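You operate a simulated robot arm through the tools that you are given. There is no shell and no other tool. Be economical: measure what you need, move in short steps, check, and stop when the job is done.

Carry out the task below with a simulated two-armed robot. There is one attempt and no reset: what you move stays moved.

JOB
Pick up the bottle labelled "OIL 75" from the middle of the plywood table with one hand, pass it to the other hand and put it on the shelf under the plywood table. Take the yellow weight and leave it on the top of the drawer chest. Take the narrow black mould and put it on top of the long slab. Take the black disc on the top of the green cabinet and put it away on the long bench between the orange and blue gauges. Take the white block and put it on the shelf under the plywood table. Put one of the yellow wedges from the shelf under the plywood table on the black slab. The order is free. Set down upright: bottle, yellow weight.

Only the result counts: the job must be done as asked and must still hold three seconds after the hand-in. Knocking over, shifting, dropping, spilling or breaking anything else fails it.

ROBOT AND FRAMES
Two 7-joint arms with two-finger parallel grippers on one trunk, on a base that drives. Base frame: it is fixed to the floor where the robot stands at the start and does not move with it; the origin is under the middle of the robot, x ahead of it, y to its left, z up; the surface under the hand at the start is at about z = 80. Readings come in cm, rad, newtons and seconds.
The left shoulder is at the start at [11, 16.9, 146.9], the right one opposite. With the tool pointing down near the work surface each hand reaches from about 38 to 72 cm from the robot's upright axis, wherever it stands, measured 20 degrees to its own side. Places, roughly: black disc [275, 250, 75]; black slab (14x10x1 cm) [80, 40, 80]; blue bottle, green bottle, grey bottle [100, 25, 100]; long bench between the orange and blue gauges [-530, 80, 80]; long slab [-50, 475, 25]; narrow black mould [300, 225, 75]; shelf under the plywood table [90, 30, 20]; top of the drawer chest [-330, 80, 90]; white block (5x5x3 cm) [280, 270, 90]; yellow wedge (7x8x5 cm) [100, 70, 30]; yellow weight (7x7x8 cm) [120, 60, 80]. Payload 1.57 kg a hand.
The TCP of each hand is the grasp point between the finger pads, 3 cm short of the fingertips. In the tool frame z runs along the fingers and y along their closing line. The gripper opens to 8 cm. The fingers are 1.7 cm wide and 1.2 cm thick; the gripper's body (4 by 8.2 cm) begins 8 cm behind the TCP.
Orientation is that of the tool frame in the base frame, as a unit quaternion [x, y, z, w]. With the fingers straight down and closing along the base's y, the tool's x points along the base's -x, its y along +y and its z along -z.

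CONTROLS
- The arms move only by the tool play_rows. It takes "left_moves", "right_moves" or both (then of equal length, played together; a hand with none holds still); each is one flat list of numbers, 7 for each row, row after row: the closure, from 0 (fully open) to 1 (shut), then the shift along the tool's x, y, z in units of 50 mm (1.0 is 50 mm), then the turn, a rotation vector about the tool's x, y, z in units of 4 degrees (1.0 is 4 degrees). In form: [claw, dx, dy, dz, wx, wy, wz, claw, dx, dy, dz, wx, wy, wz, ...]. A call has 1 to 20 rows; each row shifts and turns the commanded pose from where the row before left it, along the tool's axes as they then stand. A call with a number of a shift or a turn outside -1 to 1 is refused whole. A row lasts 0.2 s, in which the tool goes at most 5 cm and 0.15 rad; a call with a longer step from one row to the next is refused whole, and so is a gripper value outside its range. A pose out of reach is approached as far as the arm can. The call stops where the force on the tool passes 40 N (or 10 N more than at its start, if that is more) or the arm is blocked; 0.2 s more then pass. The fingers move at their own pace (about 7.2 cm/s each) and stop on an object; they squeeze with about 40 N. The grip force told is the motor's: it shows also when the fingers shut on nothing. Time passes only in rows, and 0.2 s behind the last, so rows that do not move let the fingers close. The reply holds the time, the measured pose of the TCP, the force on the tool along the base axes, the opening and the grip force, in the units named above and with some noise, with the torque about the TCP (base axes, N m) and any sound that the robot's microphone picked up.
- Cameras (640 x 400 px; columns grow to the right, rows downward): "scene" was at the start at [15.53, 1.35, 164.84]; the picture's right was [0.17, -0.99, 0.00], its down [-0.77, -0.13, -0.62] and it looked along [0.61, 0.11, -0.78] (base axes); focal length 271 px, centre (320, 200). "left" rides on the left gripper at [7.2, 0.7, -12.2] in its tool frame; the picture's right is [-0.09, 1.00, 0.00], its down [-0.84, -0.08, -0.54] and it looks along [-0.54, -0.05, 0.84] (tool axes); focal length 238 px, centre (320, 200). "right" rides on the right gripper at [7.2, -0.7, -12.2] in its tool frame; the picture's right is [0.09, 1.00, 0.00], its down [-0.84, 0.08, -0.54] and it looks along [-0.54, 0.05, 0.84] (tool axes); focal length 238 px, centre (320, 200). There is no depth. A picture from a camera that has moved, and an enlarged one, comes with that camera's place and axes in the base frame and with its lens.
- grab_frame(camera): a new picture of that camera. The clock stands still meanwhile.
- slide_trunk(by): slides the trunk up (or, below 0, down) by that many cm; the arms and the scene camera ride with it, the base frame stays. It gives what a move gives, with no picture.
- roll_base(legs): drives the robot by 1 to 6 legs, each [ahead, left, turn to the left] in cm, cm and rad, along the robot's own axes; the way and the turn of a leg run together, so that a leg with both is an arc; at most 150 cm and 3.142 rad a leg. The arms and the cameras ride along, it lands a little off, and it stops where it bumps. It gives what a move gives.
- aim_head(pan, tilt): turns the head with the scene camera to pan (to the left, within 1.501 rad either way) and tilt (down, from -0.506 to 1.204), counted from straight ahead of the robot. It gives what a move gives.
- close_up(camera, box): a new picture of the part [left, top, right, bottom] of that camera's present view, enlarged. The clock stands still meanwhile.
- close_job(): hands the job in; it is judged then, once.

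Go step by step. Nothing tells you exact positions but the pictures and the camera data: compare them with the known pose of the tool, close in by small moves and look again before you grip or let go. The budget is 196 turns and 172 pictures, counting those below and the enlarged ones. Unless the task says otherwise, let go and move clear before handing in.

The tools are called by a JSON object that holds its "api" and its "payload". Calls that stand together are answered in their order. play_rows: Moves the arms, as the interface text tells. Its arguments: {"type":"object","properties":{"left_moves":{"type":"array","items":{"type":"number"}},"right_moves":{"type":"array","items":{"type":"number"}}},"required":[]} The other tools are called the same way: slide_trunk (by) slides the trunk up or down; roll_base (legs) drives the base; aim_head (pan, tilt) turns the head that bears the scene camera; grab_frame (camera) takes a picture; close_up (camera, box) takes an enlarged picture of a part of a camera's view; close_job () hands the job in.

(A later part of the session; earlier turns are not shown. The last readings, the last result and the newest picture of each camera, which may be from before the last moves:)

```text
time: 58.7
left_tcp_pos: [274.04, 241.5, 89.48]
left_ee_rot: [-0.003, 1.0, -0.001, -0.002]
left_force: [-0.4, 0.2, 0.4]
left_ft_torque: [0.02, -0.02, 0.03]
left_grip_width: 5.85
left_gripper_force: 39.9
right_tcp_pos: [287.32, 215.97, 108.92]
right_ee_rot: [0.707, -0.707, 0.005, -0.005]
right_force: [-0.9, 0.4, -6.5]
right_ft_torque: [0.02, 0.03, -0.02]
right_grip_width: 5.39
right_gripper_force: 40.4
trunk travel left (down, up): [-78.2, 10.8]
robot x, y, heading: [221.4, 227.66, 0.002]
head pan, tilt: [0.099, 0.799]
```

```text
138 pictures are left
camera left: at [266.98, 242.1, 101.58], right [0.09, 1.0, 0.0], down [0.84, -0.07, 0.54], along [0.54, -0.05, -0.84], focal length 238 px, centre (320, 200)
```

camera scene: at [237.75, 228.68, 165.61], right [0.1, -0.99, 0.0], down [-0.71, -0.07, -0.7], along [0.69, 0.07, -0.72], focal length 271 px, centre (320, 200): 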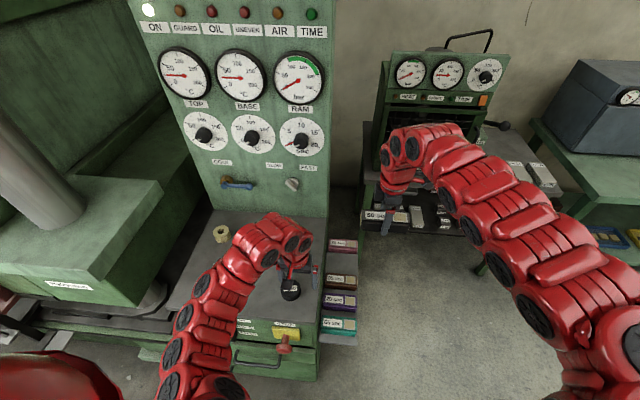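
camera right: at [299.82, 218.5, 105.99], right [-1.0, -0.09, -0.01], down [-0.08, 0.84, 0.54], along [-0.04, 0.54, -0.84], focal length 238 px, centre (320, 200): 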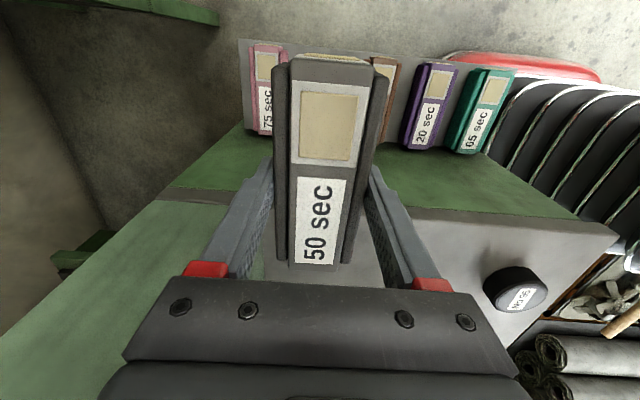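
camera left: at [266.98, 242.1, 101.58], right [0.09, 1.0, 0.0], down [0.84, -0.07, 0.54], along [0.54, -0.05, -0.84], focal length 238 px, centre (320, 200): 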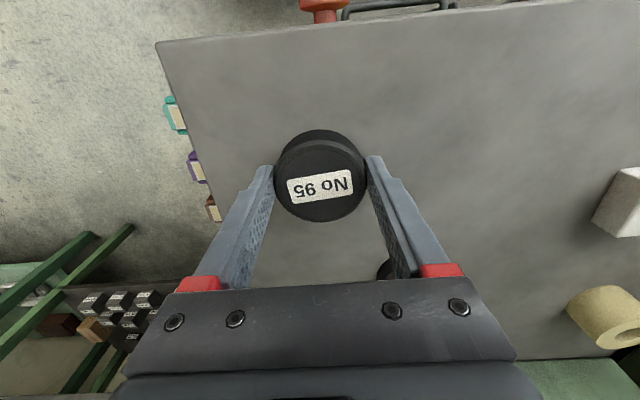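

Disc gripped (5.85 cm). Lift it, then back out and drive round to the long slab area with both objects.

{"api": "play_rows", "payload": {"left_moves": [1, 0, 0, -0.4, 0, 0, 0, 1, 0, 0, -0.9, 0, 0, 0, 1, 0, 0, -0.9, 0, 0, 0, 1, 0, 0, 0, 0, 0, 0]}}

{"api": "roll_base", "payload": {"legs": [[-35, 0, 0], [0, -45, 0], [-150, 0, 0], [-110, 0, 0], [0, 0, 1.57]]}}

{"api": "aim_head", "payload": {"pan": 0, "tilt": 0.5}}

{"api": "grab_frame", "payload": {"camera": "scene"}}

```text
time: 59.7
left_tcp_pos: [274.07, 241.35, 96.93]
left_ee_rot: [-0.003, 1.0, -0.002, -0.001]
left_force: [-0.5, -1.0, -0.7]
left_ft_torque: [-0.06, 0.02, -0.02]
left_grip_width: 5.85
left_gripper_force: 40.0
left hand out of reach, approached as far as the arm can: row 3
right_tcp_pos: [287.4, 215.94, 108.85]
right_ee_rot: [0.708, -0.706, 0.006, -0.005]
right_force: [0.0, 0.0, -7.0]
right_ft_torque: [0.01, -0.03, -0.02]
right_grip_width: 5.35
right_gripper_force: 40.0
trunk travel left (down, up): [-78.2, 10.8]
robot x, y, heading: [221.78, 227.54, 0.002]
head pan, tilt: [0.099, 0.799]
```

```text
time: 76.3
left_tcp_pos: [-19.81, 194.94, 97.02]
left_ee_rot: [-0.002, 1.0, -0.001, 0.001]
left_force: [-0.3, -0.3, -1.3]
left_ft_torque: [0.03, -0.03, -0.04]
left_grip_width: 5.86
left_gripper_force: 40.1
right_tcp_pos: [-6.69, 169.39, 109.04]
right_ee_rot: [-0.707, 0.707, -0.006, 0.006]
right_force: [-0.3, 0.3, -5.8]
right_ft_torque: [0.03, -0.04, 0.01]
right_grip_width: 5.38
right_gripper_force: 40.1
trunk travel left (down, up): [-78.2, 10.8]
robot x, y, heading: [-72.24, 181.54, -0.006]
head pan, tilt: [0.099, 0.799]
stopped in leg 4: the robot was blocked; the commanded pose is now the measured one
```

```text
time: 77.1
left_tcp_pos: [-19.4, 194.96, 96.73]
left_ee_rot: [-0.002, 1.0, -0.001, -0.001]
left_force: [0.0, -0.4, -1.6]
left_ft_torque: [0.01, 0.02, -0.01]
left_grip_width: 5.86
left_gripper_force: 39.4
right_tcp_pos: [-6.21, 169.39, 108.91]
right_ee_rot: [0.707, -0.707, 0.005, -0.005]
right_force: [0.9, 0.1, -6.5]
right_ft_torque: [0.0, 0.03, -0.01]
right_grip_width: 5.38
right_gripper_force: 40.2
trunk travel left (down, up): [-78.2, 10.8]
robot x, y, heading: [-72.19, 181.73, 0.002]
head pan, tilt: [0.0, 0.499]
```

```text
137 pictures are left
camera scene: at [-54.69, 181.37, 168.18], right [0.0, -1.0, 0.0], down [-0.48, 0.0, -0.88], along [0.88, 0.0, -0.48], focal length 271 px, centre (320, 200)
```

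scene: 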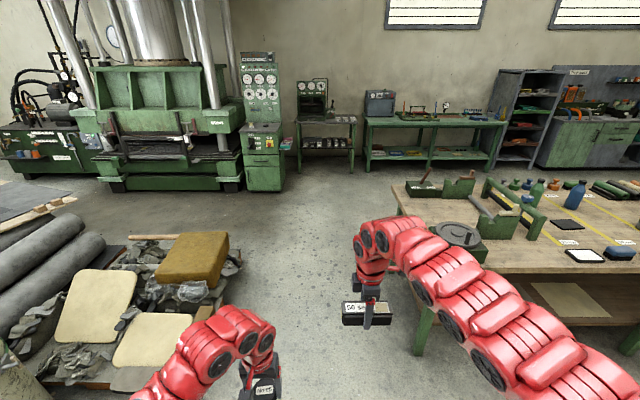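

Blocked behind at the end of the way; I look to the sides to see what is there.

{"api": "aim_head", "payload": {"pan": 1.5, "tilt": 0.7}}

{"api": "grab_frame", "payload": {"camera": "scene"}}

{"api": "aim_head", "payload": {"pan": -1.5, "tilt": 0.7}}

{"api": "grab_frame", "payload": {"camera": "scene"}}

```text
time: 78.7
left_tcp_pos: [-19.43, 194.77, 96.88]
left_ee_rot: [-0.002, 1.0, -0.003, 0.0]
left_force: [-0.1, 0.3, -1.3]
left_ft_torque: [-0.02, 0.01, 0.01]
left_grip_width: 5.86
left_gripper_force: 40.4
right_tcp_pos: [-6.34, 169.33, 109.05]
right_ee_rot: [-0.707, 0.707, -0.007, 0.005]
right_force: [0.0, -0.8, -5.9]
right_ft_torque: [-0.02, 0.0, 0.05]
right_grip_width: 5.39
right_gripper_force: 40.6
trunk travel left (down, up): [-78.2, 10.8]
robot x, y, heading: [-72.08, 181.2, 0.001]
head pan, tilt: [1.499, 0.7]
```

```text
136 pictures are left
camera scene: at [-63.29, 189.83, 166.44], right [1.0, -0.07, 0.0], down [-0.05, -0.64, -0.77], along [0.05, 0.76, -0.64], focal length 271 px, centre (320, 200)
```

scene: 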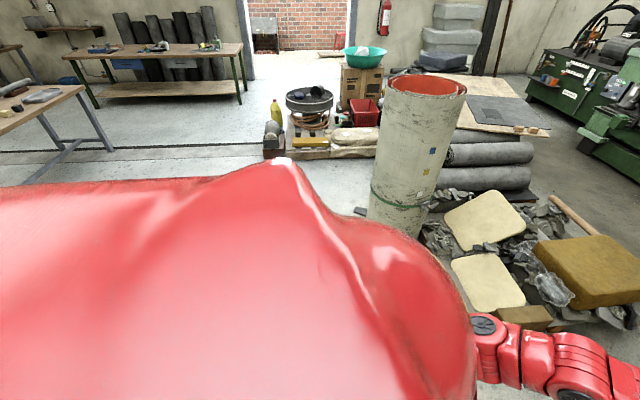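

```text
time: 81.3
left_tcp_pos: [-19.45, 194.87, 96.77]
left_ee_rot: [-0.002, 1.0, -0.002, 0.0]
left_force: [-0.9, 0.0, -0.7]
left_ft_torque: [0.0, 0.0, 0.02]
left_grip_width: 5.88
left_gripper_force: 40.5
right_tcp_pos: [-6.27, 169.32, 108.86]
right_ee_rot: [-0.707, 0.707, -0.006, 0.005]
right_force: [-0.1, -0.1, -5.9]
right_ft_torque: [0.05, 0.02, 0.0]
right_grip_width: 5.39
right_gripper_force: 40.1
trunk travel left (down, up): [-78.2, 10.8]
robot x, y, heading: [-71.75, 181.23, 0.002]
head pan, tilt: [-1.499, 0.7]
```

```text
135 pictures are left
camera scene: at [-63.29, 172.89, 166.44], right [-1.0, -0.07, 0.0], down [-0.05, 0.64, -0.76], along [0.06, -0.76, -0.64], focal length 271 px, centre (320, 200)
```

scene: 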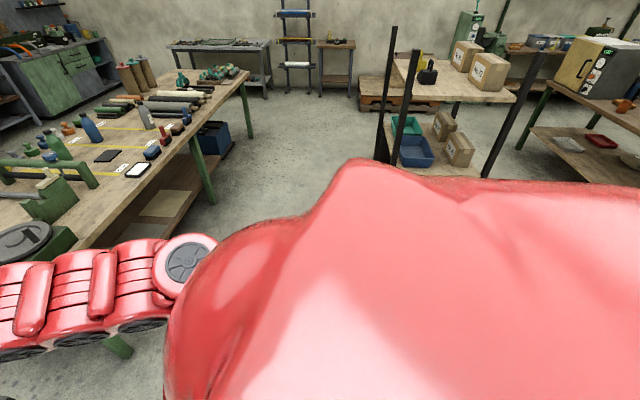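

A blue trolley must be just behind me. I move ahead, turn to face +y, and look for the way.

{"api": "roll_base", "payload": {"legs": [[22, 0, 0], [0, 0, 1.568]]}}

{"api": "aim_head", "payload": {"pan": 0.5, "tilt": 0.6}}

{"api": "grab_frame", "payload": {"camera": "scene"}}

{"api": "aim_head", "payload": {"pan": -0.2, "tilt": 0.6}}

{"api": "grab_frame", "payload": {"camera": "scene"}}

```text
time: 86.6
left_tcp_pos: [-61.11, 234.69, 96.85]
left_ee_rot: [-0.688, 0.726, -0.002, 0.001]
left_force: [-0.5, 0.1, -0.7]
left_ft_torque: [-0.02, 0.01, 0.0]
left_grip_width: 5.89
left_gripper_force: 40.0
right_tcp_pos: [-35.06, 246.23, 108.9]
right_ee_rot: [1.0, -0.029, 0.001, -0.008]
right_force: [0.3, 0.2, -6.5]
right_ft_torque: [0.0, 0.04, -0.03]
right_grip_width: 5.35
right_gripper_force: 40.7
trunk travel left (down, up): [-78.2, 10.8]
robot x, y, heading: [-50.87, 181.64, 1.513]
head pan, tilt: [-1.499, 0.7]
```

```text
time: 88.5
left_tcp_pos: [-61.26, 234.62, 96.88]
left_ee_rot: [-0.687, 0.726, -0.001, 0.001]
left_force: [0.2, 0.2, -0.9]
left_ft_torque: [-0.02, 0.03, -0.01]
left_grip_width: 5.88
left_gripper_force: 40.3
right_tcp_pos: [-35.04, 246.3, 108.91]
right_ee_rot: [1.0, -0.03, 0.0, -0.008]
right_force: [0.1, -0.9, -5.8]
right_ft_torque: [0.0, 0.02, -0.03]
right_grip_width: 5.37
right_gripper_force: 39.6
trunk travel left (down, up): [-78.2, 10.8]
robot x, y, heading: [-50.87, 181.21, 1.51]
head pan, tilt: [0.499, 0.6]
```

```text
134 pictures are left
camera scene: at [-54.0, 197.49, 167.3], right [0.9, 0.43, 0.0], down [0.24, -0.51, -0.82], along [-0.35, 0.75, -0.57], focal length 271 px, centre (320, 200)
```

scene: 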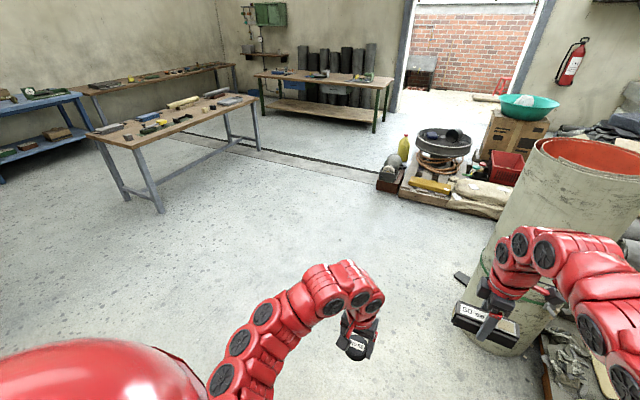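

```text
time: 89.6
left_tcp_pos: [-61.2, 234.55, 96.85]
left_ee_rot: [-0.688, 0.726, -0.001, 0.002]
left_force: [1.1, 0.1, -0.8]
left_ft_torque: [0.0, -0.01, -0.03]
left_grip_width: 5.87
left_gripper_force: 40.3
right_tcp_pos: [-35.2, 246.36, 108.88]
right_ee_rot: [1.0, -0.029, 0.001, -0.008]
right_force: [-0.2, -0.5, -6.8]
right_ft_torque: [0.01, 0.04, -0.02]
right_grip_width: 5.39
right_gripper_force: 39.8
trunk travel left (down, up): [-78.2, 10.8]
robot x, y, heading: [-50.74, 181.4, 1.513]
head pan, tilt: [-0.201, 0.6]
```

```text
133 pictures are left
camera scene: at [-47.98, 198.05, 167.3], right [0.97, -0.25, 0.0], down [-0.14, -0.55, -0.82], along [0.21, 0.8, -0.57], focal length 271 px, centre (320, 200)
```

scene: 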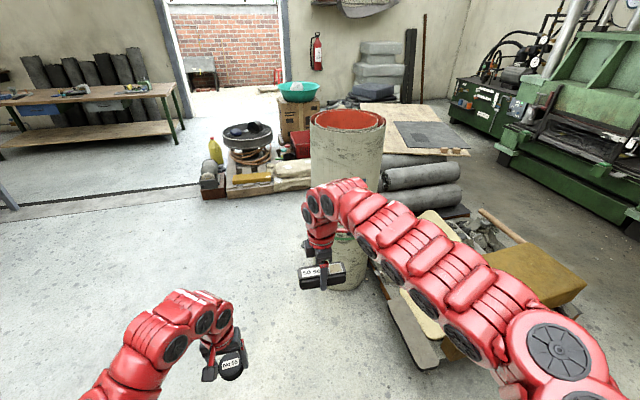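

The corridor is open. I zoom in on the pile near the doorway to find the long slab.

{"api": "close_up", "payload": {"camera": "scene", "box": [190, 110, 330, 210]}}

```text
4.00 times, centred on (260, 160) of scene
camera zoom: at [-47.98, 198.05, 167.3], right [0.97, -0.25, 0.0], down [-0.14, -0.55, -0.82], along [0.21, 0.8, -0.57], focal length 1084 px, centre (560, 360)
```

zoom: 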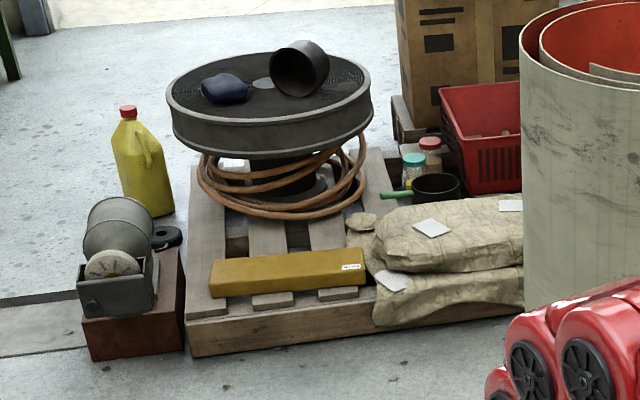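

The mustard-coloured bar on the pallet at about [-54, 458, 25] is the long slab, lying along x, which matches the mould's current orientation. Drive there past the big tube.

{"api": "roll_base", "payload": {"legs": [[0, 10, 0.057], [90, 0, 0], [0, 14, 0], [105, 0, 0]]}}

{"api": "aim_head", "payload": {"pan": -0.1, "tilt": 0.9}}

{"api": "grab_frame", "payload": {"camera": "scene"}}

```text
time: 101.1
left_tcp_pos: [-81.74, 430.78, 96.76]
left_ee_rot: [-0.694, 0.72, -0.002, 0.001]
left_force: [0.3, -1.0, -1.0]
left_ft_torque: [0.0, 0.04, -0.02]
left_grip_width: 5.85
left_gripper_force: 39.4
right_tcp_pos: [-55.6, 442.82, 108.83]
right_ee_rot: [1.0, -0.02, 0.0, -0.008]
right_force: [-0.8, 0.0, -5.7]
right_ft_torque: [-0.01, 0.02, -0.03]
right_grip_width: 5.39
right_gripper_force: 39.9
trunk travel left (down, up): [-78.2, 10.8]
robot x, y, heading: [-70.26, 377.29, 1.531]
head pan, tilt: [-0.201, 0.6]
```

```text
time: 101.9
left_tcp_pos: [-81.56, 430.76, 96.79]
left_ee_rot: [-0.695, 0.719, -0.001, 0.001]
left_force: [-0.1, -0.4, -0.6]
left_ft_torque: [-0.03, 0.02, 0.01]
left_grip_width: 5.83
left_gripper_force: 40.4
right_tcp_pos: [-55.66, 442.8, 108.95]
right_ee_rot: [1.0, -0.02, 0.0, -0.007]
right_force: [0.6, -0.2, -6.1]
right_ft_torque: [0.0, 0.01, 0.01]
right_grip_width: 5.36
right_gripper_force: 39.9
trunk travel left (down, up): [-78.2, 10.8]
robot x, y, heading: [-70.33, 377.9, 1.533]
head pan, tilt: [-0.099, 0.901]
```

```text
131 pictures are left
camera scene: at [-68.81, 393.32, 164.82], right [0.99, -0.14, 0.0], down [-0.11, -0.78, -0.62], along [0.09, 0.61, -0.78], focal length 271 px, centre (320, 200)
```

scene: 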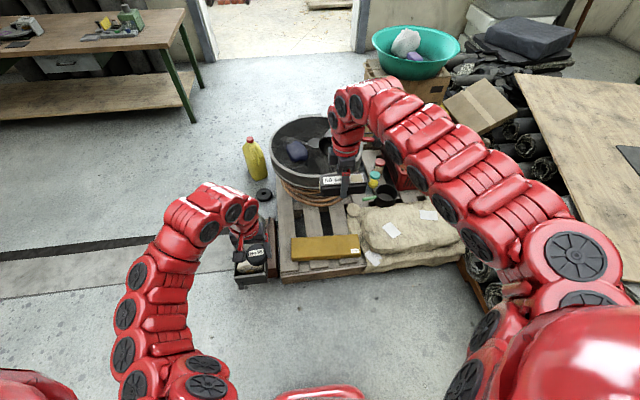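

Slab top is about z≈16, centre ≈[-54, 472]. I tuck the left hand (disc) out to the left so it clears the grinder, then lower the trunk and approach.

{"api": "play_rows", "payload": {"left_moves": [1, 0.5, 0.8, 0, 0, 0, 0, 1, 0.5, 0.8, 0, 0, 0, 0, 1, 0.5, 0.8, 0, 0, 0, 0, 1, 0.5, 0.8, 0, 0, 0, 0, 1, 0.5, 0.8, 0, 0, 0, 0, 1, 0.5, 0.8, 0, 0, 0, 0, 1, 0.5, 0.8, 0, 0, 0, 0, 1, 0.5, 0.8, 0, 0, 0, 0, 1, 0, 0, 0, 0, 0, 0]}}

{"api": "roll_base", "payload": {"legs": [[20, 0, 0.038]]}}

{"api": "slide_trunk", "payload": {"by": -50}}

{"api": "grab_frame", "payload": {"camera": "scene"}}

{"api": "grab_frame", "payload": {"camera": "right"}}

```text
time: 103.9
left_tcp_pos: [-114.35, 411.9, 96.79]
left_ee_rot: [-0.694, 0.72, -0.001, 0.002]
left_force: [-0.5, -0.3, -0.1]
left_ft_torque: [-0.01, 0.02, 0.03]
left_grip_width: 5.87
left_gripper_force: 40.2
right_tcp_pos: [-55.67, 443.0, 108.89]
right_ee_rot: [1.0, -0.021, 0.0, -0.006]
right_force: [0.0, 0.7, -5.5]
right_ft_torque: [0.02, 0.01, -0.01]
right_grip_width: 5.37
right_gripper_force: 39.9
trunk travel left (down, up): [-78.2, 10.8]
robot x, y, heading: [-70.32, 377.57, 1.532]
head pan, tilt: [-0.099, 0.901]
```

```text
time: 105.5
left_tcp_pos: [-115.07, 430.47, 96.83]
left_ee_rot: [-0.706, 0.708, -0.002, 0.001]
left_force: [0.6, -1.1, -0.7]
left_ft_torque: [-0.02, 0.01, 0.02]
left_grip_width: 5.86
left_gripper_force: 39.7
right_tcp_pos: [-57.65, 463.68, 108.94]
right_ee_rot: [1.0, -0.003, 0.0, -0.008]
right_force: [0.0, 0.0, -7.3]
right_ft_torque: [0.01, 0.01, -0.02]
right_grip_width: 5.38
right_gripper_force: 40.0
trunk travel left (down, up): [-78.2, 10.8]
robot x, y, heading: [-70.25, 397.88, 1.569]
head pan, tilt: [-0.099, 0.901]
```

```text
refused: -50 is not a number from -40 to 40
```

```text
130 pictures are left
camera scene: at [-68.94, 413.58, 164.83], right [0.99, -0.1, 0.0], down [-0.08, -0.78, -0.62], along [0.06, 0.62, -0.78], focal length 271 px, centre (320, 200)
```

scene: 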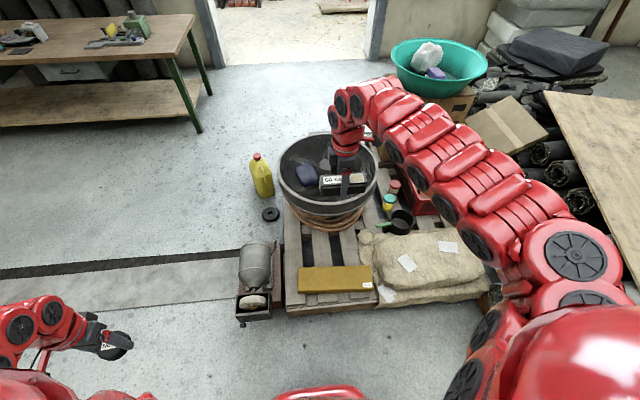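

```text
129 pictures are left
camera right: at [-50.5, 464.02, 121.02], right [0.09, -1.0, -0.02], down [-0.84, -0.08, 0.54], along [-0.54, -0.03, -0.84], focal length 238 px, centre (320, 200)
```

right: 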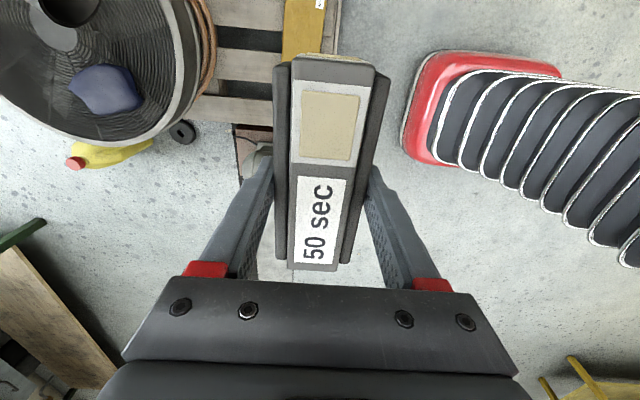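

Lower the trunk in two steps.

{"api": "slide_trunk", "payload": {"by": -40}}

{"api": "slide_trunk", "payload": {"by": -20}}

{"api": "grab_frame", "payload": {"camera": "scene"}}

{"api": "grab_frame", "payload": {"camera": "right"}}

```text
time: 109.3
left_tcp_pos: [-115.13, 430.42, 56.97]
left_ee_rot: [-0.707, 0.708, -0.001, 0.002]
left_force: [-0.1, -0.3, -1.4]
left_ft_torque: [-0.02, -0.03, -0.03]
left_grip_width: 5.84
left_gripper_force: 39.8
right_tcp_pos: [-57.6, 463.57, 68.97]
right_ee_rot: [1.0, -0.002, 0.001, -0.008]
right_force: [0.1, -0.3, -6.1]
right_ft_torque: [0.01, -0.01, 0.0]
right_grip_width: 5.38
right_gripper_force: 40.5
trunk travel left (down, up): [-38.2, 50.8]
robot x, y, heading: [-69.65, 397.61, 1.564]
head pan, tilt: [-0.099, 0.901]
```

```text
time: 111.5
left_tcp_pos: [-115.14, 430.45, 36.98]
left_ee_rot: [-0.706, 0.708, 0.0, 0.001]
left_force: [-0.1, 0.3, -1.0]
left_ft_torque: [0.02, -0.02, 0.03]
left_grip_width: 5.85
left_gripper_force: 39.9
right_tcp_pos: [-57.56, 463.56, 48.84]
right_ee_rot: [1.0, -0.003, -0.001, -0.007]
right_force: [0.1, -0.7, -5.9]
right_ft_torque: [-0.01, 0.01, 0.04]
right_grip_width: 5.38
right_gripper_force: 39.8
trunk travel left (down, up): [-18.2, 70.8]
robot x, y, heading: [-69.89, 397.9, 1.565]
head pan, tilt: [-0.099, 0.901]
```

```text
128 pictures are left
camera scene: at [-68.94, 413.6, 104.83], right [0.99, -0.1, 0.0], down [-0.08, -0.78, -0.62], along [0.06, 0.62, -0.78], focal length 271 px, centre (320, 200)
```

scene: 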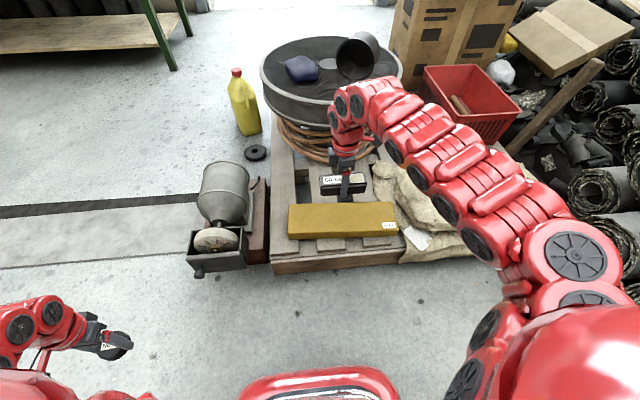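

```text
127 pictures are left
camera right: at [-50.5, 464.03, 60.99], right [0.09, -1.0, -0.01], down [-0.84, -0.08, 0.54], along [-0.54, -0.03, -0.84], focal length 238 px, centre (320, 200)
```

right: 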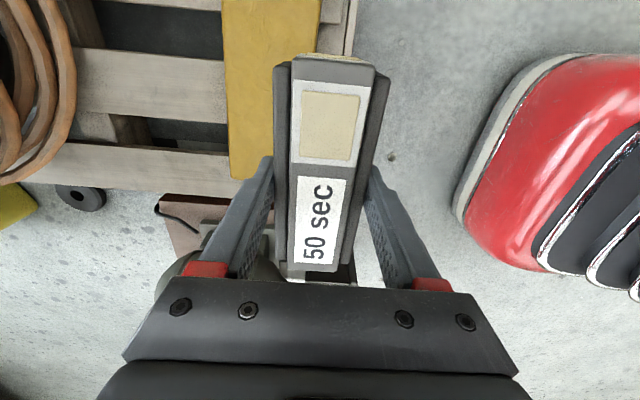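

Slab centre ≈[-54.5, 472.3, 18]. Base ahead 9 cm, then align and lower.

{"api": "roll_base", "payload": {"legs": [[9, -3, 0]]}}

{"api": "play_rows", "payload": {"right_moves": [1, 0, 0, 0.9, 0, 0, 0, 1, 0, 0, 0.9, 0, 0, 0, 1, 0, 0, 0.9, 0, 0, 0, 1, 0, 0, 0.9, 0, 0, 0, 1, 0, 0, 0, 0, 0, 0]}}

{"api": "grab_frame", "payload": {"camera": "right"}}

{"api": "close_up", "payload": {"camera": "scene", "box": [240, 160, 440, 285]}}

```text
time: 112.6
left_tcp_pos: [-111.95, 439.86, 36.95]
left_ee_rot: [-0.706, 0.708, -0.001, 0.001]
left_force: [0.2, -0.7, -1.1]
left_ft_torque: [-0.01, 0.0, 0.02]
left_grip_width: 5.9
left_gripper_force: 39.7
right_tcp_pos: [-54.46, 472.84, 48.82]
right_ee_rot: [1.0, -0.004, 0.0, -0.007]
right_force: [0.7, -0.1, -6.6]
right_ft_torque: [-0.02, 0.02, -0.01]
right_grip_width: 5.36
right_gripper_force: 40.2
trunk travel left (down, up): [-18.2, 70.8]
robot x, y, heading: [-67.17, 407.14, 1.569]
head pan, tilt: [-0.099, 0.901]
```

```text
time: 113.8
left_tcp_pos: [-111.82, 439.78, 36.94]
left_ee_rot: [-0.707, 0.708, -0.001, 0.001]
left_force: [-1.5, -0.3, -0.9]
left_ft_torque: [-0.01, 0.01, -0.03]
left_grip_width: 5.9
left_gripper_force: 39.9
right_tcp_pos: [-54.69, 472.91, 31.09]
right_ee_rot: [1.0, -0.003, 0.0, -0.007]
right_force: [0.0, -0.2, -6.8]
right_ft_torque: [0.01, -0.01, 0.04]
right_grip_width: 5.39
right_gripper_force: 40.1
trunk travel left (down, up): [-18.2, 70.8]
robot x, y, heading: [-66.93, 406.91, 1.564]
head pan, tilt: [-0.099, 0.901]
```

```text
126 pictures are left
camera right: at [-47.55, 473.38, 43.24], right [0.09, -1.0, -0.01], down [-0.84, -0.08, 0.54], along [-0.54, -0.03, -0.84], focal length 238 px, centre (320, 200)
```

right: 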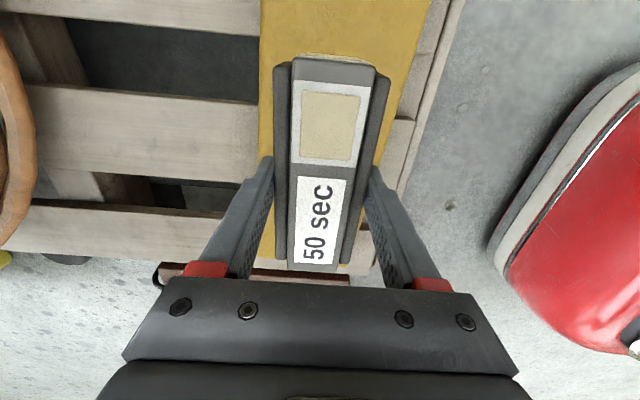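

```text
3.20 times, centred on (340, 222) of scene
camera zoom: at [-65.87, 422.83, 104.82], right [0.99, -0.1, 0.0], down [-0.08, -0.78, -0.62], along [0.07, 0.62, -0.78], focal length 867 px, centre (256, 128)
```

zoom: 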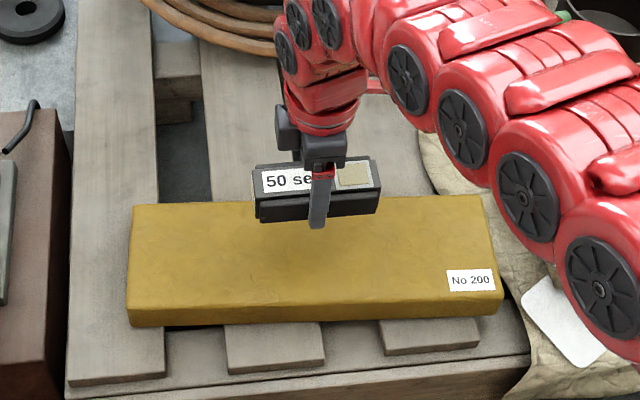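

Well aligned over the slab. Lower gently until contact.

{"api": "play_rows", "payload": {"right_moves": [1, 0, 0, 0.6, 0, 0, 0, 1, 0, 0, 0.5, 0, 0, 0, 1, 0, 0, 0, 0, 0, 0, 1, 0, 0, 0.06, 0, 0, 0, 1, 0, 0, 0.06, 0, 0, 0, 1, 0, 0, 0.06, 0, 0, 0, 1, 0, 0, 0.06, 0, 0, 0, 1, 0, 0, 0.06, 0, 0, 0, 1, 0, 0, 0.06, 0, 0, 0, 1, 0, 0, 0, 0, 0, 0]}}

{"api": "close_up", "payload": {"camera": "scene", "box": [240, 160, 440, 285]}}

```text
time: 116.0
left_tcp_pos: [-111.91, 439.86, 36.89]
left_ee_rot: [-0.707, 0.707, -0.002, 0.001]
left_force: [0.0, -0.4, -1.4]
left_ft_torque: [0.0, -0.02, -0.01]
left_grip_width: 5.88
left_gripper_force: 40.3
right_tcp_pos: [-54.49, 473.12, 23.51]
right_ee_rot: [1.0, -0.004, -0.001, -0.007]
right_force: [0.2, -0.3, -6.4]
right_ft_torque: [-0.02, 0.0, -0.05]
right_grip_width: 5.38
right_gripper_force: 40.0
trunk travel left (down, up): [-18.2, 70.8]
robot x, y, heading: [-66.97, 407.2, 1.562]
head pan, tilt: [-0.099, 0.901]
```

```text
3.20 times, centred on (340, 222) of scene
camera zoom: at [-65.87, 422.82, 104.82], right [0.99, -0.1, 0.0], down [-0.08, -0.78, -0.62], along [0.07, 0.62, -0.78], focal length 867 px, centre (256, 128)
```

zoom: 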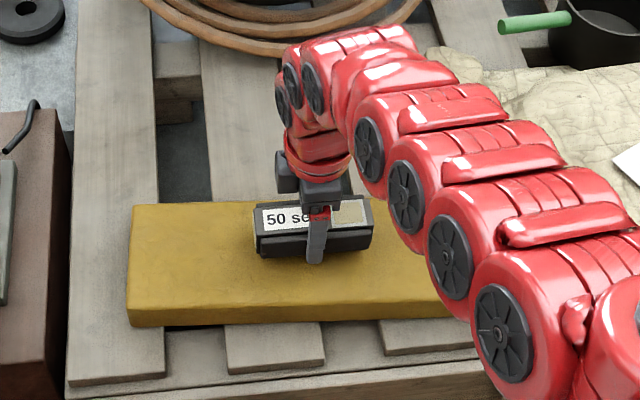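

Close to contact; continue in small steps.

{"api": "play_rows", "payload": {"right_moves": [1, 0, 0, 0.06, 0, 0, 0, 1, 0, 0, 0.06, 0, 0, 0, 1, 0, 0, 0.06, 0, 0, 0, 1, 0, 0, 0.05, 0, 0, 0, 1, 0, 0, 0.05, 0, 0, 0, 1, 0, 0, 0.05, 0, 0, 0, 1, 0, 0, 0, 0, 0, 0]}}

{"api": "close_up", "payload": {"camera": "scene", "box": [300, 190, 380, 260]}}

```text
time: 117.6
left_tcp_pos: [-111.98, 439.72, 36.95]
left_ee_rot: [-0.707, 0.707, -0.001, 0.002]
left_force: [0.3, -0.4, -0.1]
left_ft_torque: [0.01, 0.05, 0.01]
left_grip_width: 5.89
left_gripper_force: 40.2
right_tcp_pos: [-54.54, 473.25, 21.92]
right_ee_rot: [1.0, -0.003, 0.0, -0.008]
right_force: [-1.2, -2.7, 6.9]
right_ft_torque: [-0.47, 0.96, 0.13]
right_grip_width: 5.39
right_gripper_force: 39.9
trunk travel left (down, up): [-18.2, 70.8]
robot x, y, heading: [-66.83, 407.37, 1.567]
head pan, tilt: [-0.099, 0.901]
```

```text
5.71 times, centred on (340, 225) of scene
camera zoom: at [-65.89, 422.69, 104.86], right [0.99, -0.1, 0.0], down [-0.08, -0.78, -0.62], along [0.07, 0.62, -0.78], focal length 1549 px, centre (206, 57)
```

zoom: 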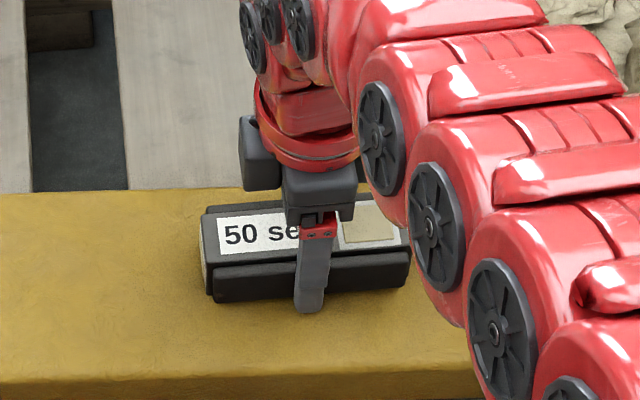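

Contact made. Release and lift off.

{"api": "play_rows", "payload": {"right_moves": [1, 0, 0, 0.02, 0, 0, 0, 0.25, 0, 0, 0, 0, 0, 0, 0, 0, 0, 0, 0, 0, 0, 0, 0, 0, 0, 0, 0, 0, 0, 0, 0, -0.15, 0, 0, 0, 0, 0, 0, -0.4, 0, 0, 0, 0, 0, 0, -0.8, 0, 0, 0, 0, 0, 0, -0.8, 0, 0, 0, 0, 0, 0, -0.8, 0, 0, 0, 0, 0, 0, -0.8, 0, 0, 0, 0, 0, 0, 0, 0, 0, 0]}}

{"api": "grab_frame", "payload": {"camera": "right"}}

{"api": "grab_frame", "payload": {"camera": "scene"}}

```text
time: 120.0
left_tcp_pos: [-111.99, 439.69, 36.91]
left_ee_rot: [-0.707, 0.708, -0.001, 0.002]
left_force: [0.5, 0.2, -1.3]
left_ft_torque: [-0.02, 0.0, 0.0]
left_grip_width: 5.88
left_gripper_force: 40.3
right_tcp_pos: [-54.18, 472.74, 40.71]
right_ee_rot: [1.0, -0.003, -0.001, -0.007]
right_force: [0.1, -1.6, 0.5]
right_ft_torque: [0.01, 0.0, -0.02]
right_grip_width: 8.02
right_gripper_force: 0.1
trunk travel left (down, up): [-18.2, 70.8]
robot x, y, heading: [-66.57, 406.88, 1.568]
head pan, tilt: [-0.099, 0.901]
```

```text
122 pictures are left
camera right: at [-47.13, 473.12, 52.77], right [0.09, -1.0, -0.01], down [-0.84, -0.08, 0.54], along [-0.54, -0.03, -0.84], focal length 238 px, centre (320, 200)
```

right: 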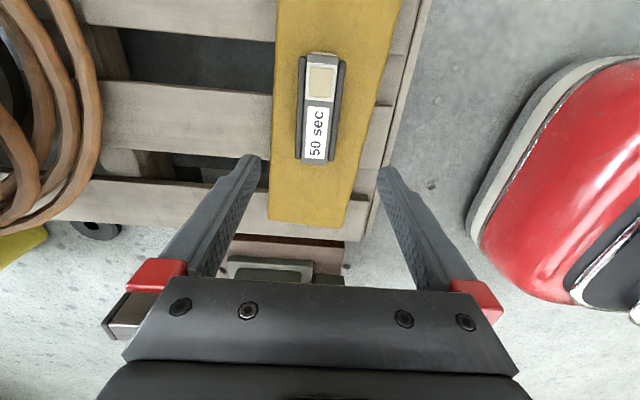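

```text
121 pictures are left
camera scene: at [-65.88, 422.75, 104.83], right [0.99, -0.1, 0.0], down [-0.08, -0.78, -0.62], along [0.06, 0.62, -0.78], focal length 271 px, centre (320, 200)
```

scene: 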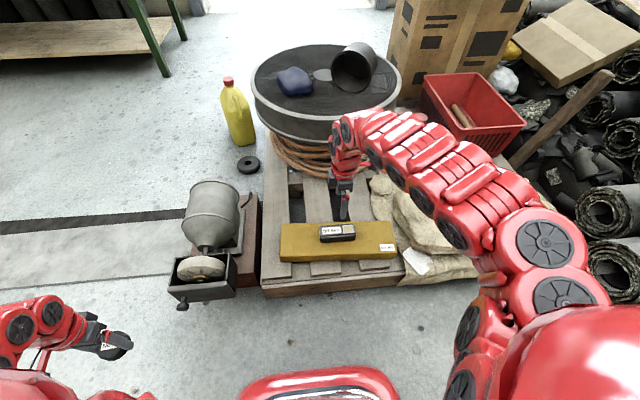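

Mould is on the slab. Raise the trunk and look towards −x for the way to the bench.

{"api": "slide_trunk", "payload": {"by": 40}}

{"api": "slide_trunk", "payload": {"by": 20}}

{"api": "roll_base", "payload": {"legs": [[-40, 0, 0], [0, 0, 1.57]]}}

{"api": "aim_head", "payload": {"pan": 0.5, "tilt": 0.5}}

{"api": "grab_frame", "payload": {"camera": "scene"}}

{"api": "aim_head", "payload": {"pan": -0.3, "tilt": 0.5}}

{"api": "grab_frame", "payload": {"camera": "scene"}}

```text
time: 123.8
left_tcp_pos: [-111.97, 439.82, 76.94]
left_ee_rot: [-0.705, 0.709, -0.002, 0.001]
left_force: [-0.2, 1.0, -0.5]
left_ft_torque: [0.03, 0.02, -0.01]
left_grip_width: 5.86
left_gripper_force: 40.3
right_tcp_pos: [-54.19, 472.79, 80.63]
right_ee_rot: [1.0, -0.004, 0.0, -0.008]
right_force: [0.3, 0.3, -0.3]
right_ft_torque: [0.01, -0.01, -0.02]
right_grip_width: 8.02
right_gripper_force: 0.1
trunk travel left (down, up): [-58.2, 30.8]
robot x, y, heading: [-66.58, 407.1, 1.563]
head pan, tilt: [-0.099, 0.901]
```

```text
time: 126.0
left_tcp_pos: [-111.93, 439.72, 96.84]
left_ee_rot: [-0.706, 0.708, -0.001, 0.001]
left_force: [0.3, 0.0, -1.1]
left_ft_torque: [0.0, -0.02, 0.0]
left_grip_width: 5.9
left_gripper_force: 40.0
right_tcp_pos: [-54.16, 472.76, 100.74]
right_ee_rot: [1.0, -0.004, 0.0, -0.008]
right_force: [-0.4, 0.0, 0.0]
right_ft_torque: [-0.02, 0.02, 0.02]
right_grip_width: 8.01
right_gripper_force: 0.0
trunk travel left (down, up): [-78.2, 10.8]
robot x, y, heading: [-66.78, 407.13, 1.564]
head pan, tilt: [-0.099, 0.901]
```

```text
time: 132.2
left_tcp_pos: [-100.14, 323.35, 96.9]
left_ee_rot: [1.0, -0.01, 0.0, -0.002]
left_force: [1.2, 0.4, -0.9]
left_ft_torque: [-0.02, -0.02, -0.02]
left_grip_width: 5.89
left_gripper_force: 40.7
right_tcp_pos: [-132.3, 381.76, 100.68]
right_ee_rot: [0.715, 0.699, -0.005, -0.006]
right_force: [-0.2, 0.9, 0.3]
right_ft_torque: [-0.03, 0.04, -0.02]
right_grip_width: 7.99
right_gripper_force: 0.0
trunk travel left (down, up): [-78.2, 10.8]
robot x, y, heading: [-66.64, 368.1, 3.121]
head pan, tilt: [-0.099, 0.901]
```

```text
time: 133.2
left_tcp_pos: [-100.03, 323.38, 96.86]
left_ee_rot: [1.0, -0.009, 0.0, -0.002]
left_force: [1.1, 0.0, -1.7]
left_ft_torque: [-0.03, -0.04, 0.0]
left_grip_width: 5.86
left_gripper_force: 39.6
right_tcp_pos: [-132.23, 381.83, 100.68]
right_ee_rot: [0.715, 0.699, -0.006, -0.005]
right_force: [0.0, 0.1, 0.5]
right_ft_torque: [-0.01, 0.02, -0.01]
right_grip_width: 8.01
right_gripper_force: 0.1
trunk travel left (down, up): [-78.2, 10.8]
robot x, y, heading: [-66.84, 368.09, 3.117]
head pan, tilt: [0.499, 0.499]
```

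```text
120 pictures are left
camera scene: at [-82.85, 364.19, 168.21], right [-0.46, 0.89, 0.0], down [0.43, 0.22, -0.88], along [-0.78, -0.4, -0.48], focal length 271 px, centre (320, 200)
```

scene: 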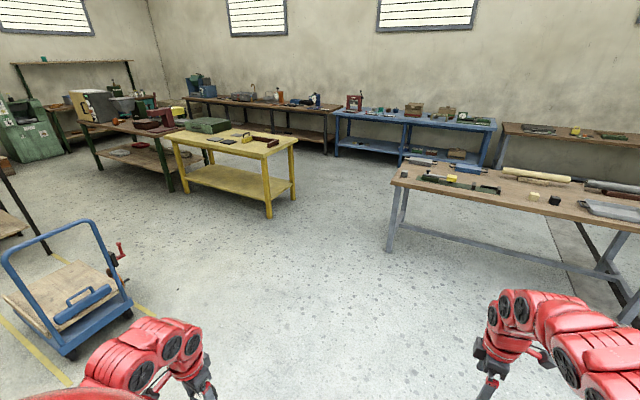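

```text
time: 134.4
left_tcp_pos: [-100.11, 323.44, 96.88]
left_ee_rot: [1.0, -0.008, 0.0, -0.002]
left_force: [-0.8, 1.0, 0.3]
left_ft_torque: [-0.03, 0.03, 0.01]
left_grip_width: 5.87
left_gripper_force: 39.4
right_tcp_pos: [-132.19, 381.74, 100.63]
right_ee_rot: [0.715, 0.699, -0.005, -0.006]
right_force: [-0.3, 0.4, -0.8]
right_ft_torque: [-0.03, -0.02, 0.0]
right_grip_width: 8.01
right_gripper_force: 0.0
trunk travel left (down, up): [-78.2, 10.8]
robot x, y, heading: [-66.73, 368.23, 3.118]
head pan, tilt: [-0.3, 0.499]
```

```text
119 pictures are left
camera scene: at [-83.41, 371.22, 168.22], right [0.32, 0.95, 0.0], down [0.45, -0.15, -0.88], along [-0.83, 0.28, -0.48], focal length 271 px, centre (320, 200)
```

scene: 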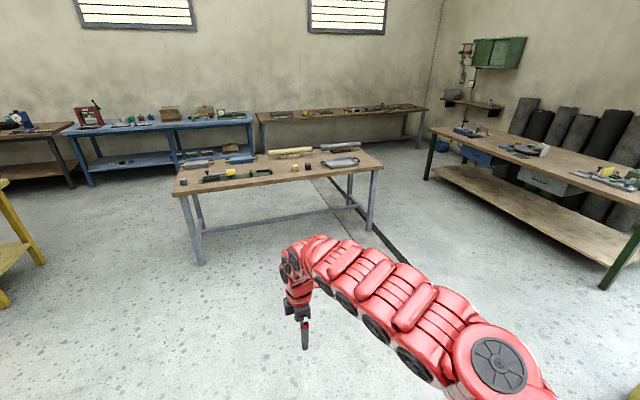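

I see a flatbed trolley, the yellow table (with a green drawer box), and the wall bench beyond. I tuck the right hand back, then drive between the yellow and grey tables to the aisle before the bench.

{"api": "play_rows", "payload": {"right_moves": [0, 0, 0.9, 0, 0, 0, 0, 0, 0, 0.9, 0, 0, 0, 0, 0, 0, 0.9, 0, 0, 0, 0, 0, 0, 0.9, 0, 0, 0, 0, 0, 0, 0, 0, 0, 0, 1, 0, 0, 0, 0, 0, 0, 1, 0, 0, 0, 0, 0, 0, 1, 0, 0, 0, 0, 0, 0, 1, 0, 0, 0, 0, 0, 0, 1, 0, 0, 0, 0, 0, 0, 1, 0, 0, 0, 0, 0, 0, 1, 0, 0, 0, 0, 0, 0, 1, 0, 0, 0, 0, 0, 0, 1, 0, 0, 0, 0, 0, 0, 1, 0, 0, 0, 0, 0, 0, 1, 0, 0, 0, 0, 0, 0, 1, 0, 0, 0, 0, 0, 0, 1, 0, 0, 0, 0, 0, 0, 1, 0, 0, 0, 0, 0, 0, 1, 0, 0, 0, 0, 0, 0, 1]}}

{"api": "roll_base", "payload": {"legs": [[0, 88, 0.022], [120, 0, 0], [0, 16, 0], [120, 0, 0]]}}

{"api": "aim_head", "payload": {"pan": 0.3, "tilt": 0.5}}

{"api": "grab_frame", "payload": {"camera": "scene"}}

```text
time: 138.6
left_tcp_pos: [-100.07, 323.37, 96.98]
left_ee_rot: [1.0, -0.009, 0.0, -0.002]
left_force: [-0.3, -0.2, 0.1]
left_ft_torque: [0.04, 0.01, -0.02]
left_grip_width: 5.85
left_gripper_force: 40.4
right_tcp_pos: [-128.01, 379.95, 95.0]
right_ee_rot: [0.977, 0.213, -0.007, -0.002]
right_force: [0.2, 0.0, 1.0]
right_ft_torque: [0.02, 0.02, -0.04]
right_grip_width: 7.99
right_gripper_force: 0.0
right hand out of reach, approached as far as the arm can: row 1, 2, 3, 4
trunk travel left (down, up): [-78.2, 10.8]
robot x, y, heading: [-67.04, 368.11, 3.124]
head pan, tilt: [-0.3, 0.499]
```

```text
time: 155.6
left_tcp_pos: [-337.3, 213.6, 96.9]
left_ee_rot: [1.0, 0.001, 0.0, -0.002]
left_force: [-0.4, -0.8, -0.5]
left_ft_torque: [-0.02, -0.04, 0.01]
left_grip_width: 5.88
left_gripper_force: 40.5
right_tcp_pos: [-366.33, 269.54, 94.99]
right_ee_rot: [0.975, 0.222, -0.008, -0.002]
right_force: [0.7, -0.1, 0.3]
right_ft_torque: [-0.02, 0.01, 0.0]
right_grip_width: 8.01
right_gripper_force: 0.1
trunk travel left (down, up): [-78.2, 10.8]
robot x, y, heading: [-305.07, 258.79, 3.145]
head pan, tilt: [-0.3, 0.499]
```

```text
time: 156.6
left_tcp_pos: [-337.32, 213.56, 96.98]
left_ee_rot: [1.0, 0.0, 0.0, -0.002]
left_force: [0.9, -0.1, -1.3]
left_ft_torque: [0.01, 0.01, -0.01]
left_grip_width: 5.87
left_gripper_force: 39.7
right_tcp_pos: [-366.23, 269.65, 94.9]
right_ee_rot: [0.975, 0.224, -0.008, -0.002]
right_force: [0.3, -0.2, -0.1]
right_ft_torque: [0.02, 0.0, 0.0]
right_grip_width: 8.01
right_gripper_force: 0.0
trunk travel left (down, up): [-78.2, 10.8]
robot x, y, heading: [-304.72, 258.6, 3.138]
head pan, tilt: [0.3, 0.499]
```

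```text
118 pictures are left
camera scene: at [-321.52, 256.29, 168.22], right [-0.29, 0.96, 0.0], down [0.46, 0.14, -0.88], along [-0.84, -0.26, -0.48], focal length 271 px, centre (320, 200)
```

scene: 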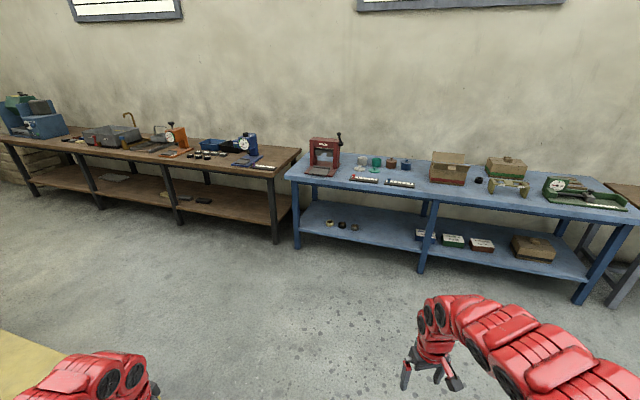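

The bench shows an orange gauge and a blue gauge with small discs between. Zoom in.

{"api": "close_up", "payload": {"camera": "scene", "box": [60, 100, 300, 200]}}

{"api": "close_up", "payload": {"camera": "scene", "box": [150, 115, 270, 190]}}

```text
2.67 times, centred on (180, 150) of scene
camera zoom: at [-321.52, 256.29, 168.22], right [-0.29, 0.96, 0.0], down [0.46, 0.14, -0.88], along [-0.84, -0.26, -0.48], focal length 723 px, centre (693, 333)
```

zoom: 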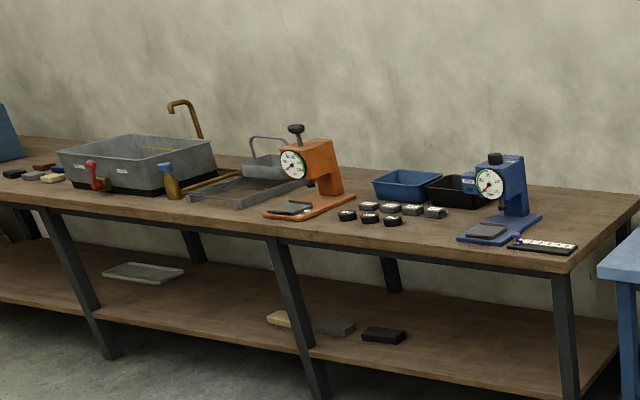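

```text
5.33 times, centred on (210, 152) of scene
camera zoom: at [-321.52, 256.29, 168.22], right [-0.29, 0.96, 0.0], down [0.46, 0.14, -0.88], along [-0.84, -0.26, -0.48], focal length 1445 px, centre (907, 453)
```

zoom: 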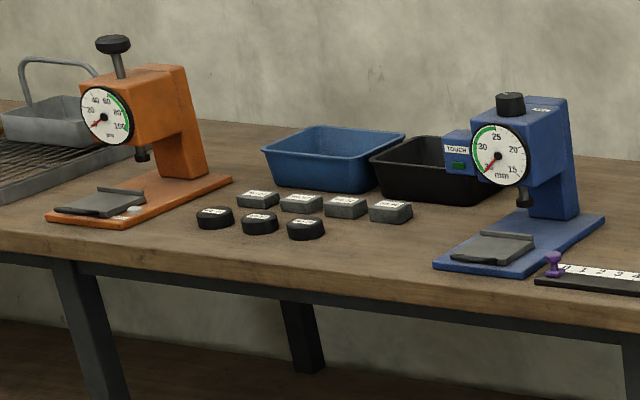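

Three black discs stand in a row with a free place at about [-517, 100] before the blue gauge. I move the right hand out of the way (it would meet the blue gauge), then drive into the aisle.

{"api": "play_rows", "payload": {"right_moves": [0, 0.84, -0.52, 0, 0, 0, 0, 0, 0.84, -0.52, 0, 0, 0, 0, 0, 0.84, -0.52, 0, 0, 0, 0, 0, 0.84, -0.52, 0, 0, 0, 0, 0, 0.84, -0.52, 0, 0, 0, 0, 0, 0.84, -0.52, 0, 0, 0, 0, 0, 0, 0, 0, 0, 0, 1, 0, 0, 0, 0, 0, 0, 1, 0, 0, 0, 0, 0, 0, 1, 0, 0, 0, 0, 0, 0, 1, 0, 0, 0, 0, 0, 0, 1, 0, 0, 0, 0, 0, 0, 1, 0, 0, 0, 0, 0, 0, 0.4]}}

{"api": "roll_base", "payload": {"legs": [[92, 0, 0], [0, 139, 0]]}}

{"api": "aim_head", "payload": {"pan": 0.1, "tilt": 0.6}}

{"api": "grab_frame", "payload": {"camera": "scene"}}

```text
time: 159.4
left_tcp_pos: [-337.32, 213.44, 97.0]
left_ee_rot: [1.0, 0.001, 0.0, -0.002]
left_force: [-0.4, -1.0, -0.5]
left_ft_torque: [-0.02, -0.02, 0.01]
left_grip_width: 5.87
left_gripper_force: 39.7
right_tcp_pos: [-358.2, 295.59, 89.13]
right_ee_rot: [1.0, 0.001, -0.007, -0.001]
right_force: [0.3, 0.2, -1.1]
right_ft_torque: [-0.03, -0.02, 0.02]
right_grip_width: 7.99
right_gripper_force: 0.0
right hand out of reach, approached as far as the arm can: row 1, 2, 3, 4, 5, 6
trunk travel left (down, up): [-78.2, 10.8]
robot x, y, heading: [-304.68, 258.83, 3.142]
head pan, tilt: [0.3, 0.499]
```

```text
time: 170.6
left_tcp_pos: [-430.72, 76.18, 96.82]
left_ee_rot: [1.0, -0.01, 0.001, -0.002]
left_force: [0.5, -0.8, -0.3]
left_ft_torque: [-0.02, -0.01, -0.01]
left_grip_width: 5.85
left_gripper_force: 40.3
right_tcp_pos: [-449.63, 158.68, 89.22]
right_ee_rot: [1.0, -0.01, -0.007, 0.0]
right_force: [0.5, -0.2, 0.5]
right_ft_torque: [0.02, 0.02, 0.02]
right_grip_width: 8.02
right_gripper_force: 0.0
trunk travel left (down, up): [-78.2, 10.8]
robot x, y, heading: [-397.2, 121.24, 3.116]
head pan, tilt: [0.3, 0.499]
```

```text
time: 171.4
left_tcp_pos: [-430.56, 76.3, 96.87]
left_ee_rot: [1.0, -0.01, -0.001, -0.002]
left_force: [0.3, -0.3, -1.3]
left_ft_torque: [-0.01, 0.0, -0.01]
left_grip_width: 5.88
left_gripper_force: 39.9
right_tcp_pos: [-449.75, 158.67, 89.11]
right_ee_rot: [1.0, -0.01, -0.007, 0.0]
right_force: [-0.2, -0.2, -0.6]
right_ft_torque: [-0.01, 0.03, -0.02]
right_grip_width: 8.0
right_gripper_force: 0.0
trunk travel left (down, up): [-78.2, 10.8]
robot x, y, heading: [-397.22, 120.87, 3.117]
head pan, tilt: [0.099, 0.6]
```

```text
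115 pictures are left
camera scene: at [-413.94, 120.45, 167.31], right [-0.08, 1.0, 0.0], down [0.56, 0.04, -0.83], along [-0.82, -0.06, -0.56], focal length 271 px, centre (320, 200)
```

scene: 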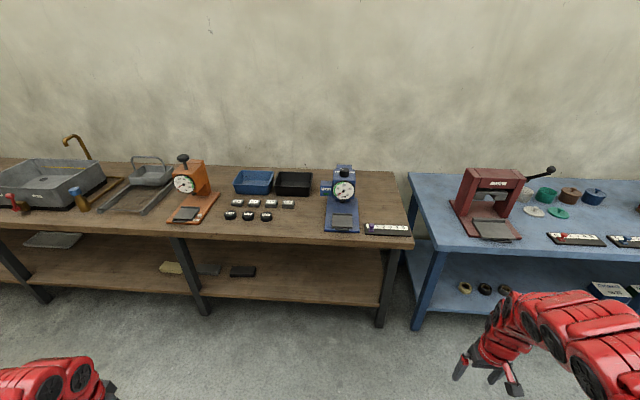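

Slot refined: discs' row at x≈-525, free place y≈100, bench top ≈78. Drive up to the bench.

{"api": "roll_base", "payload": {"legs": [[62, 0, 0.024]]}}

{"api": "aim_head", "payload": {"pan": 0.2, "tilt": 0.85}}

{"api": "grab_frame", "payload": {"camera": "scene"}}

```text
time: 174.8
left_tcp_pos: [-489.64, 74.34, 96.96]
left_ee_rot: [1.0, 0.016, 0.0, -0.002]
left_force: [0.1, -0.3, -0.4]
left_ft_torque: [0.0, 0.02, 0.01]
left_grip_width: 5.87
left_gripper_force: 40.3
right_tcp_pos: [-513.08, 155.59, 89.13]
right_ee_rot: [1.0, 0.016, -0.007, 0.0]
right_force: [-0.1, 0.3, 0.6]
right_ft_torque: [-0.01, 0.0, 0.01]
right_grip_width: 7.98
right_gripper_force: 0.2
trunk travel left (down, up): [-78.2, 10.8]
robot x, y, heading: [-458.48, 120.92, -3.113]
head pan, tilt: [0.099, 0.6]
```

```text
time: 175.6
left_tcp_pos: [-489.64, 74.28, 96.94]
left_ee_rot: [1.0, 0.017, 0.0, -0.002]
left_force: [-0.4, -0.1, -1.0]
left_ft_torque: [0.02, 0.01, 0.0]
left_grip_width: 5.85
left_gripper_force: 40.5
right_tcp_pos: [-513.24, 155.57, 89.07]
right_ee_rot: [1.0, 0.016, -0.007, 0.0]
right_force: [-0.1, 0.6, -0.2]
right_ft_torque: [0.02, 0.01, 0.01]
right_grip_width: 7.98
right_gripper_force: 0.0
trunk travel left (down, up): [-78.2, 10.8]
robot x, y, heading: [-458.51, 120.78, -3.115]
head pan, tilt: [0.201, 0.85]
```

```text
114 pictures are left
camera scene: at [-474.23, 118.72, 165.22], right [-0.23, 0.97, 0.0], down [0.73, 0.17, -0.66], along [-0.64, -0.15, -0.75], focal length 271 px, centre (320, 200)
```

scene: 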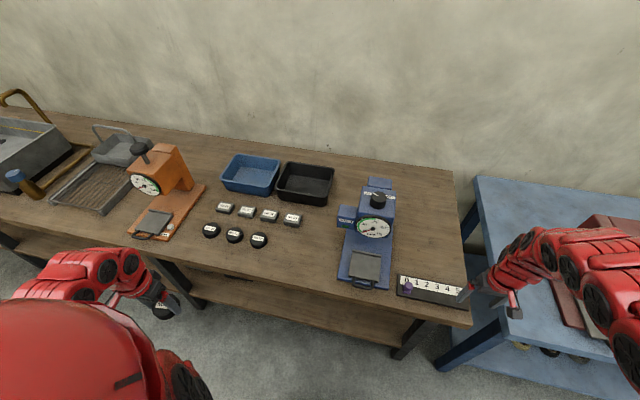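

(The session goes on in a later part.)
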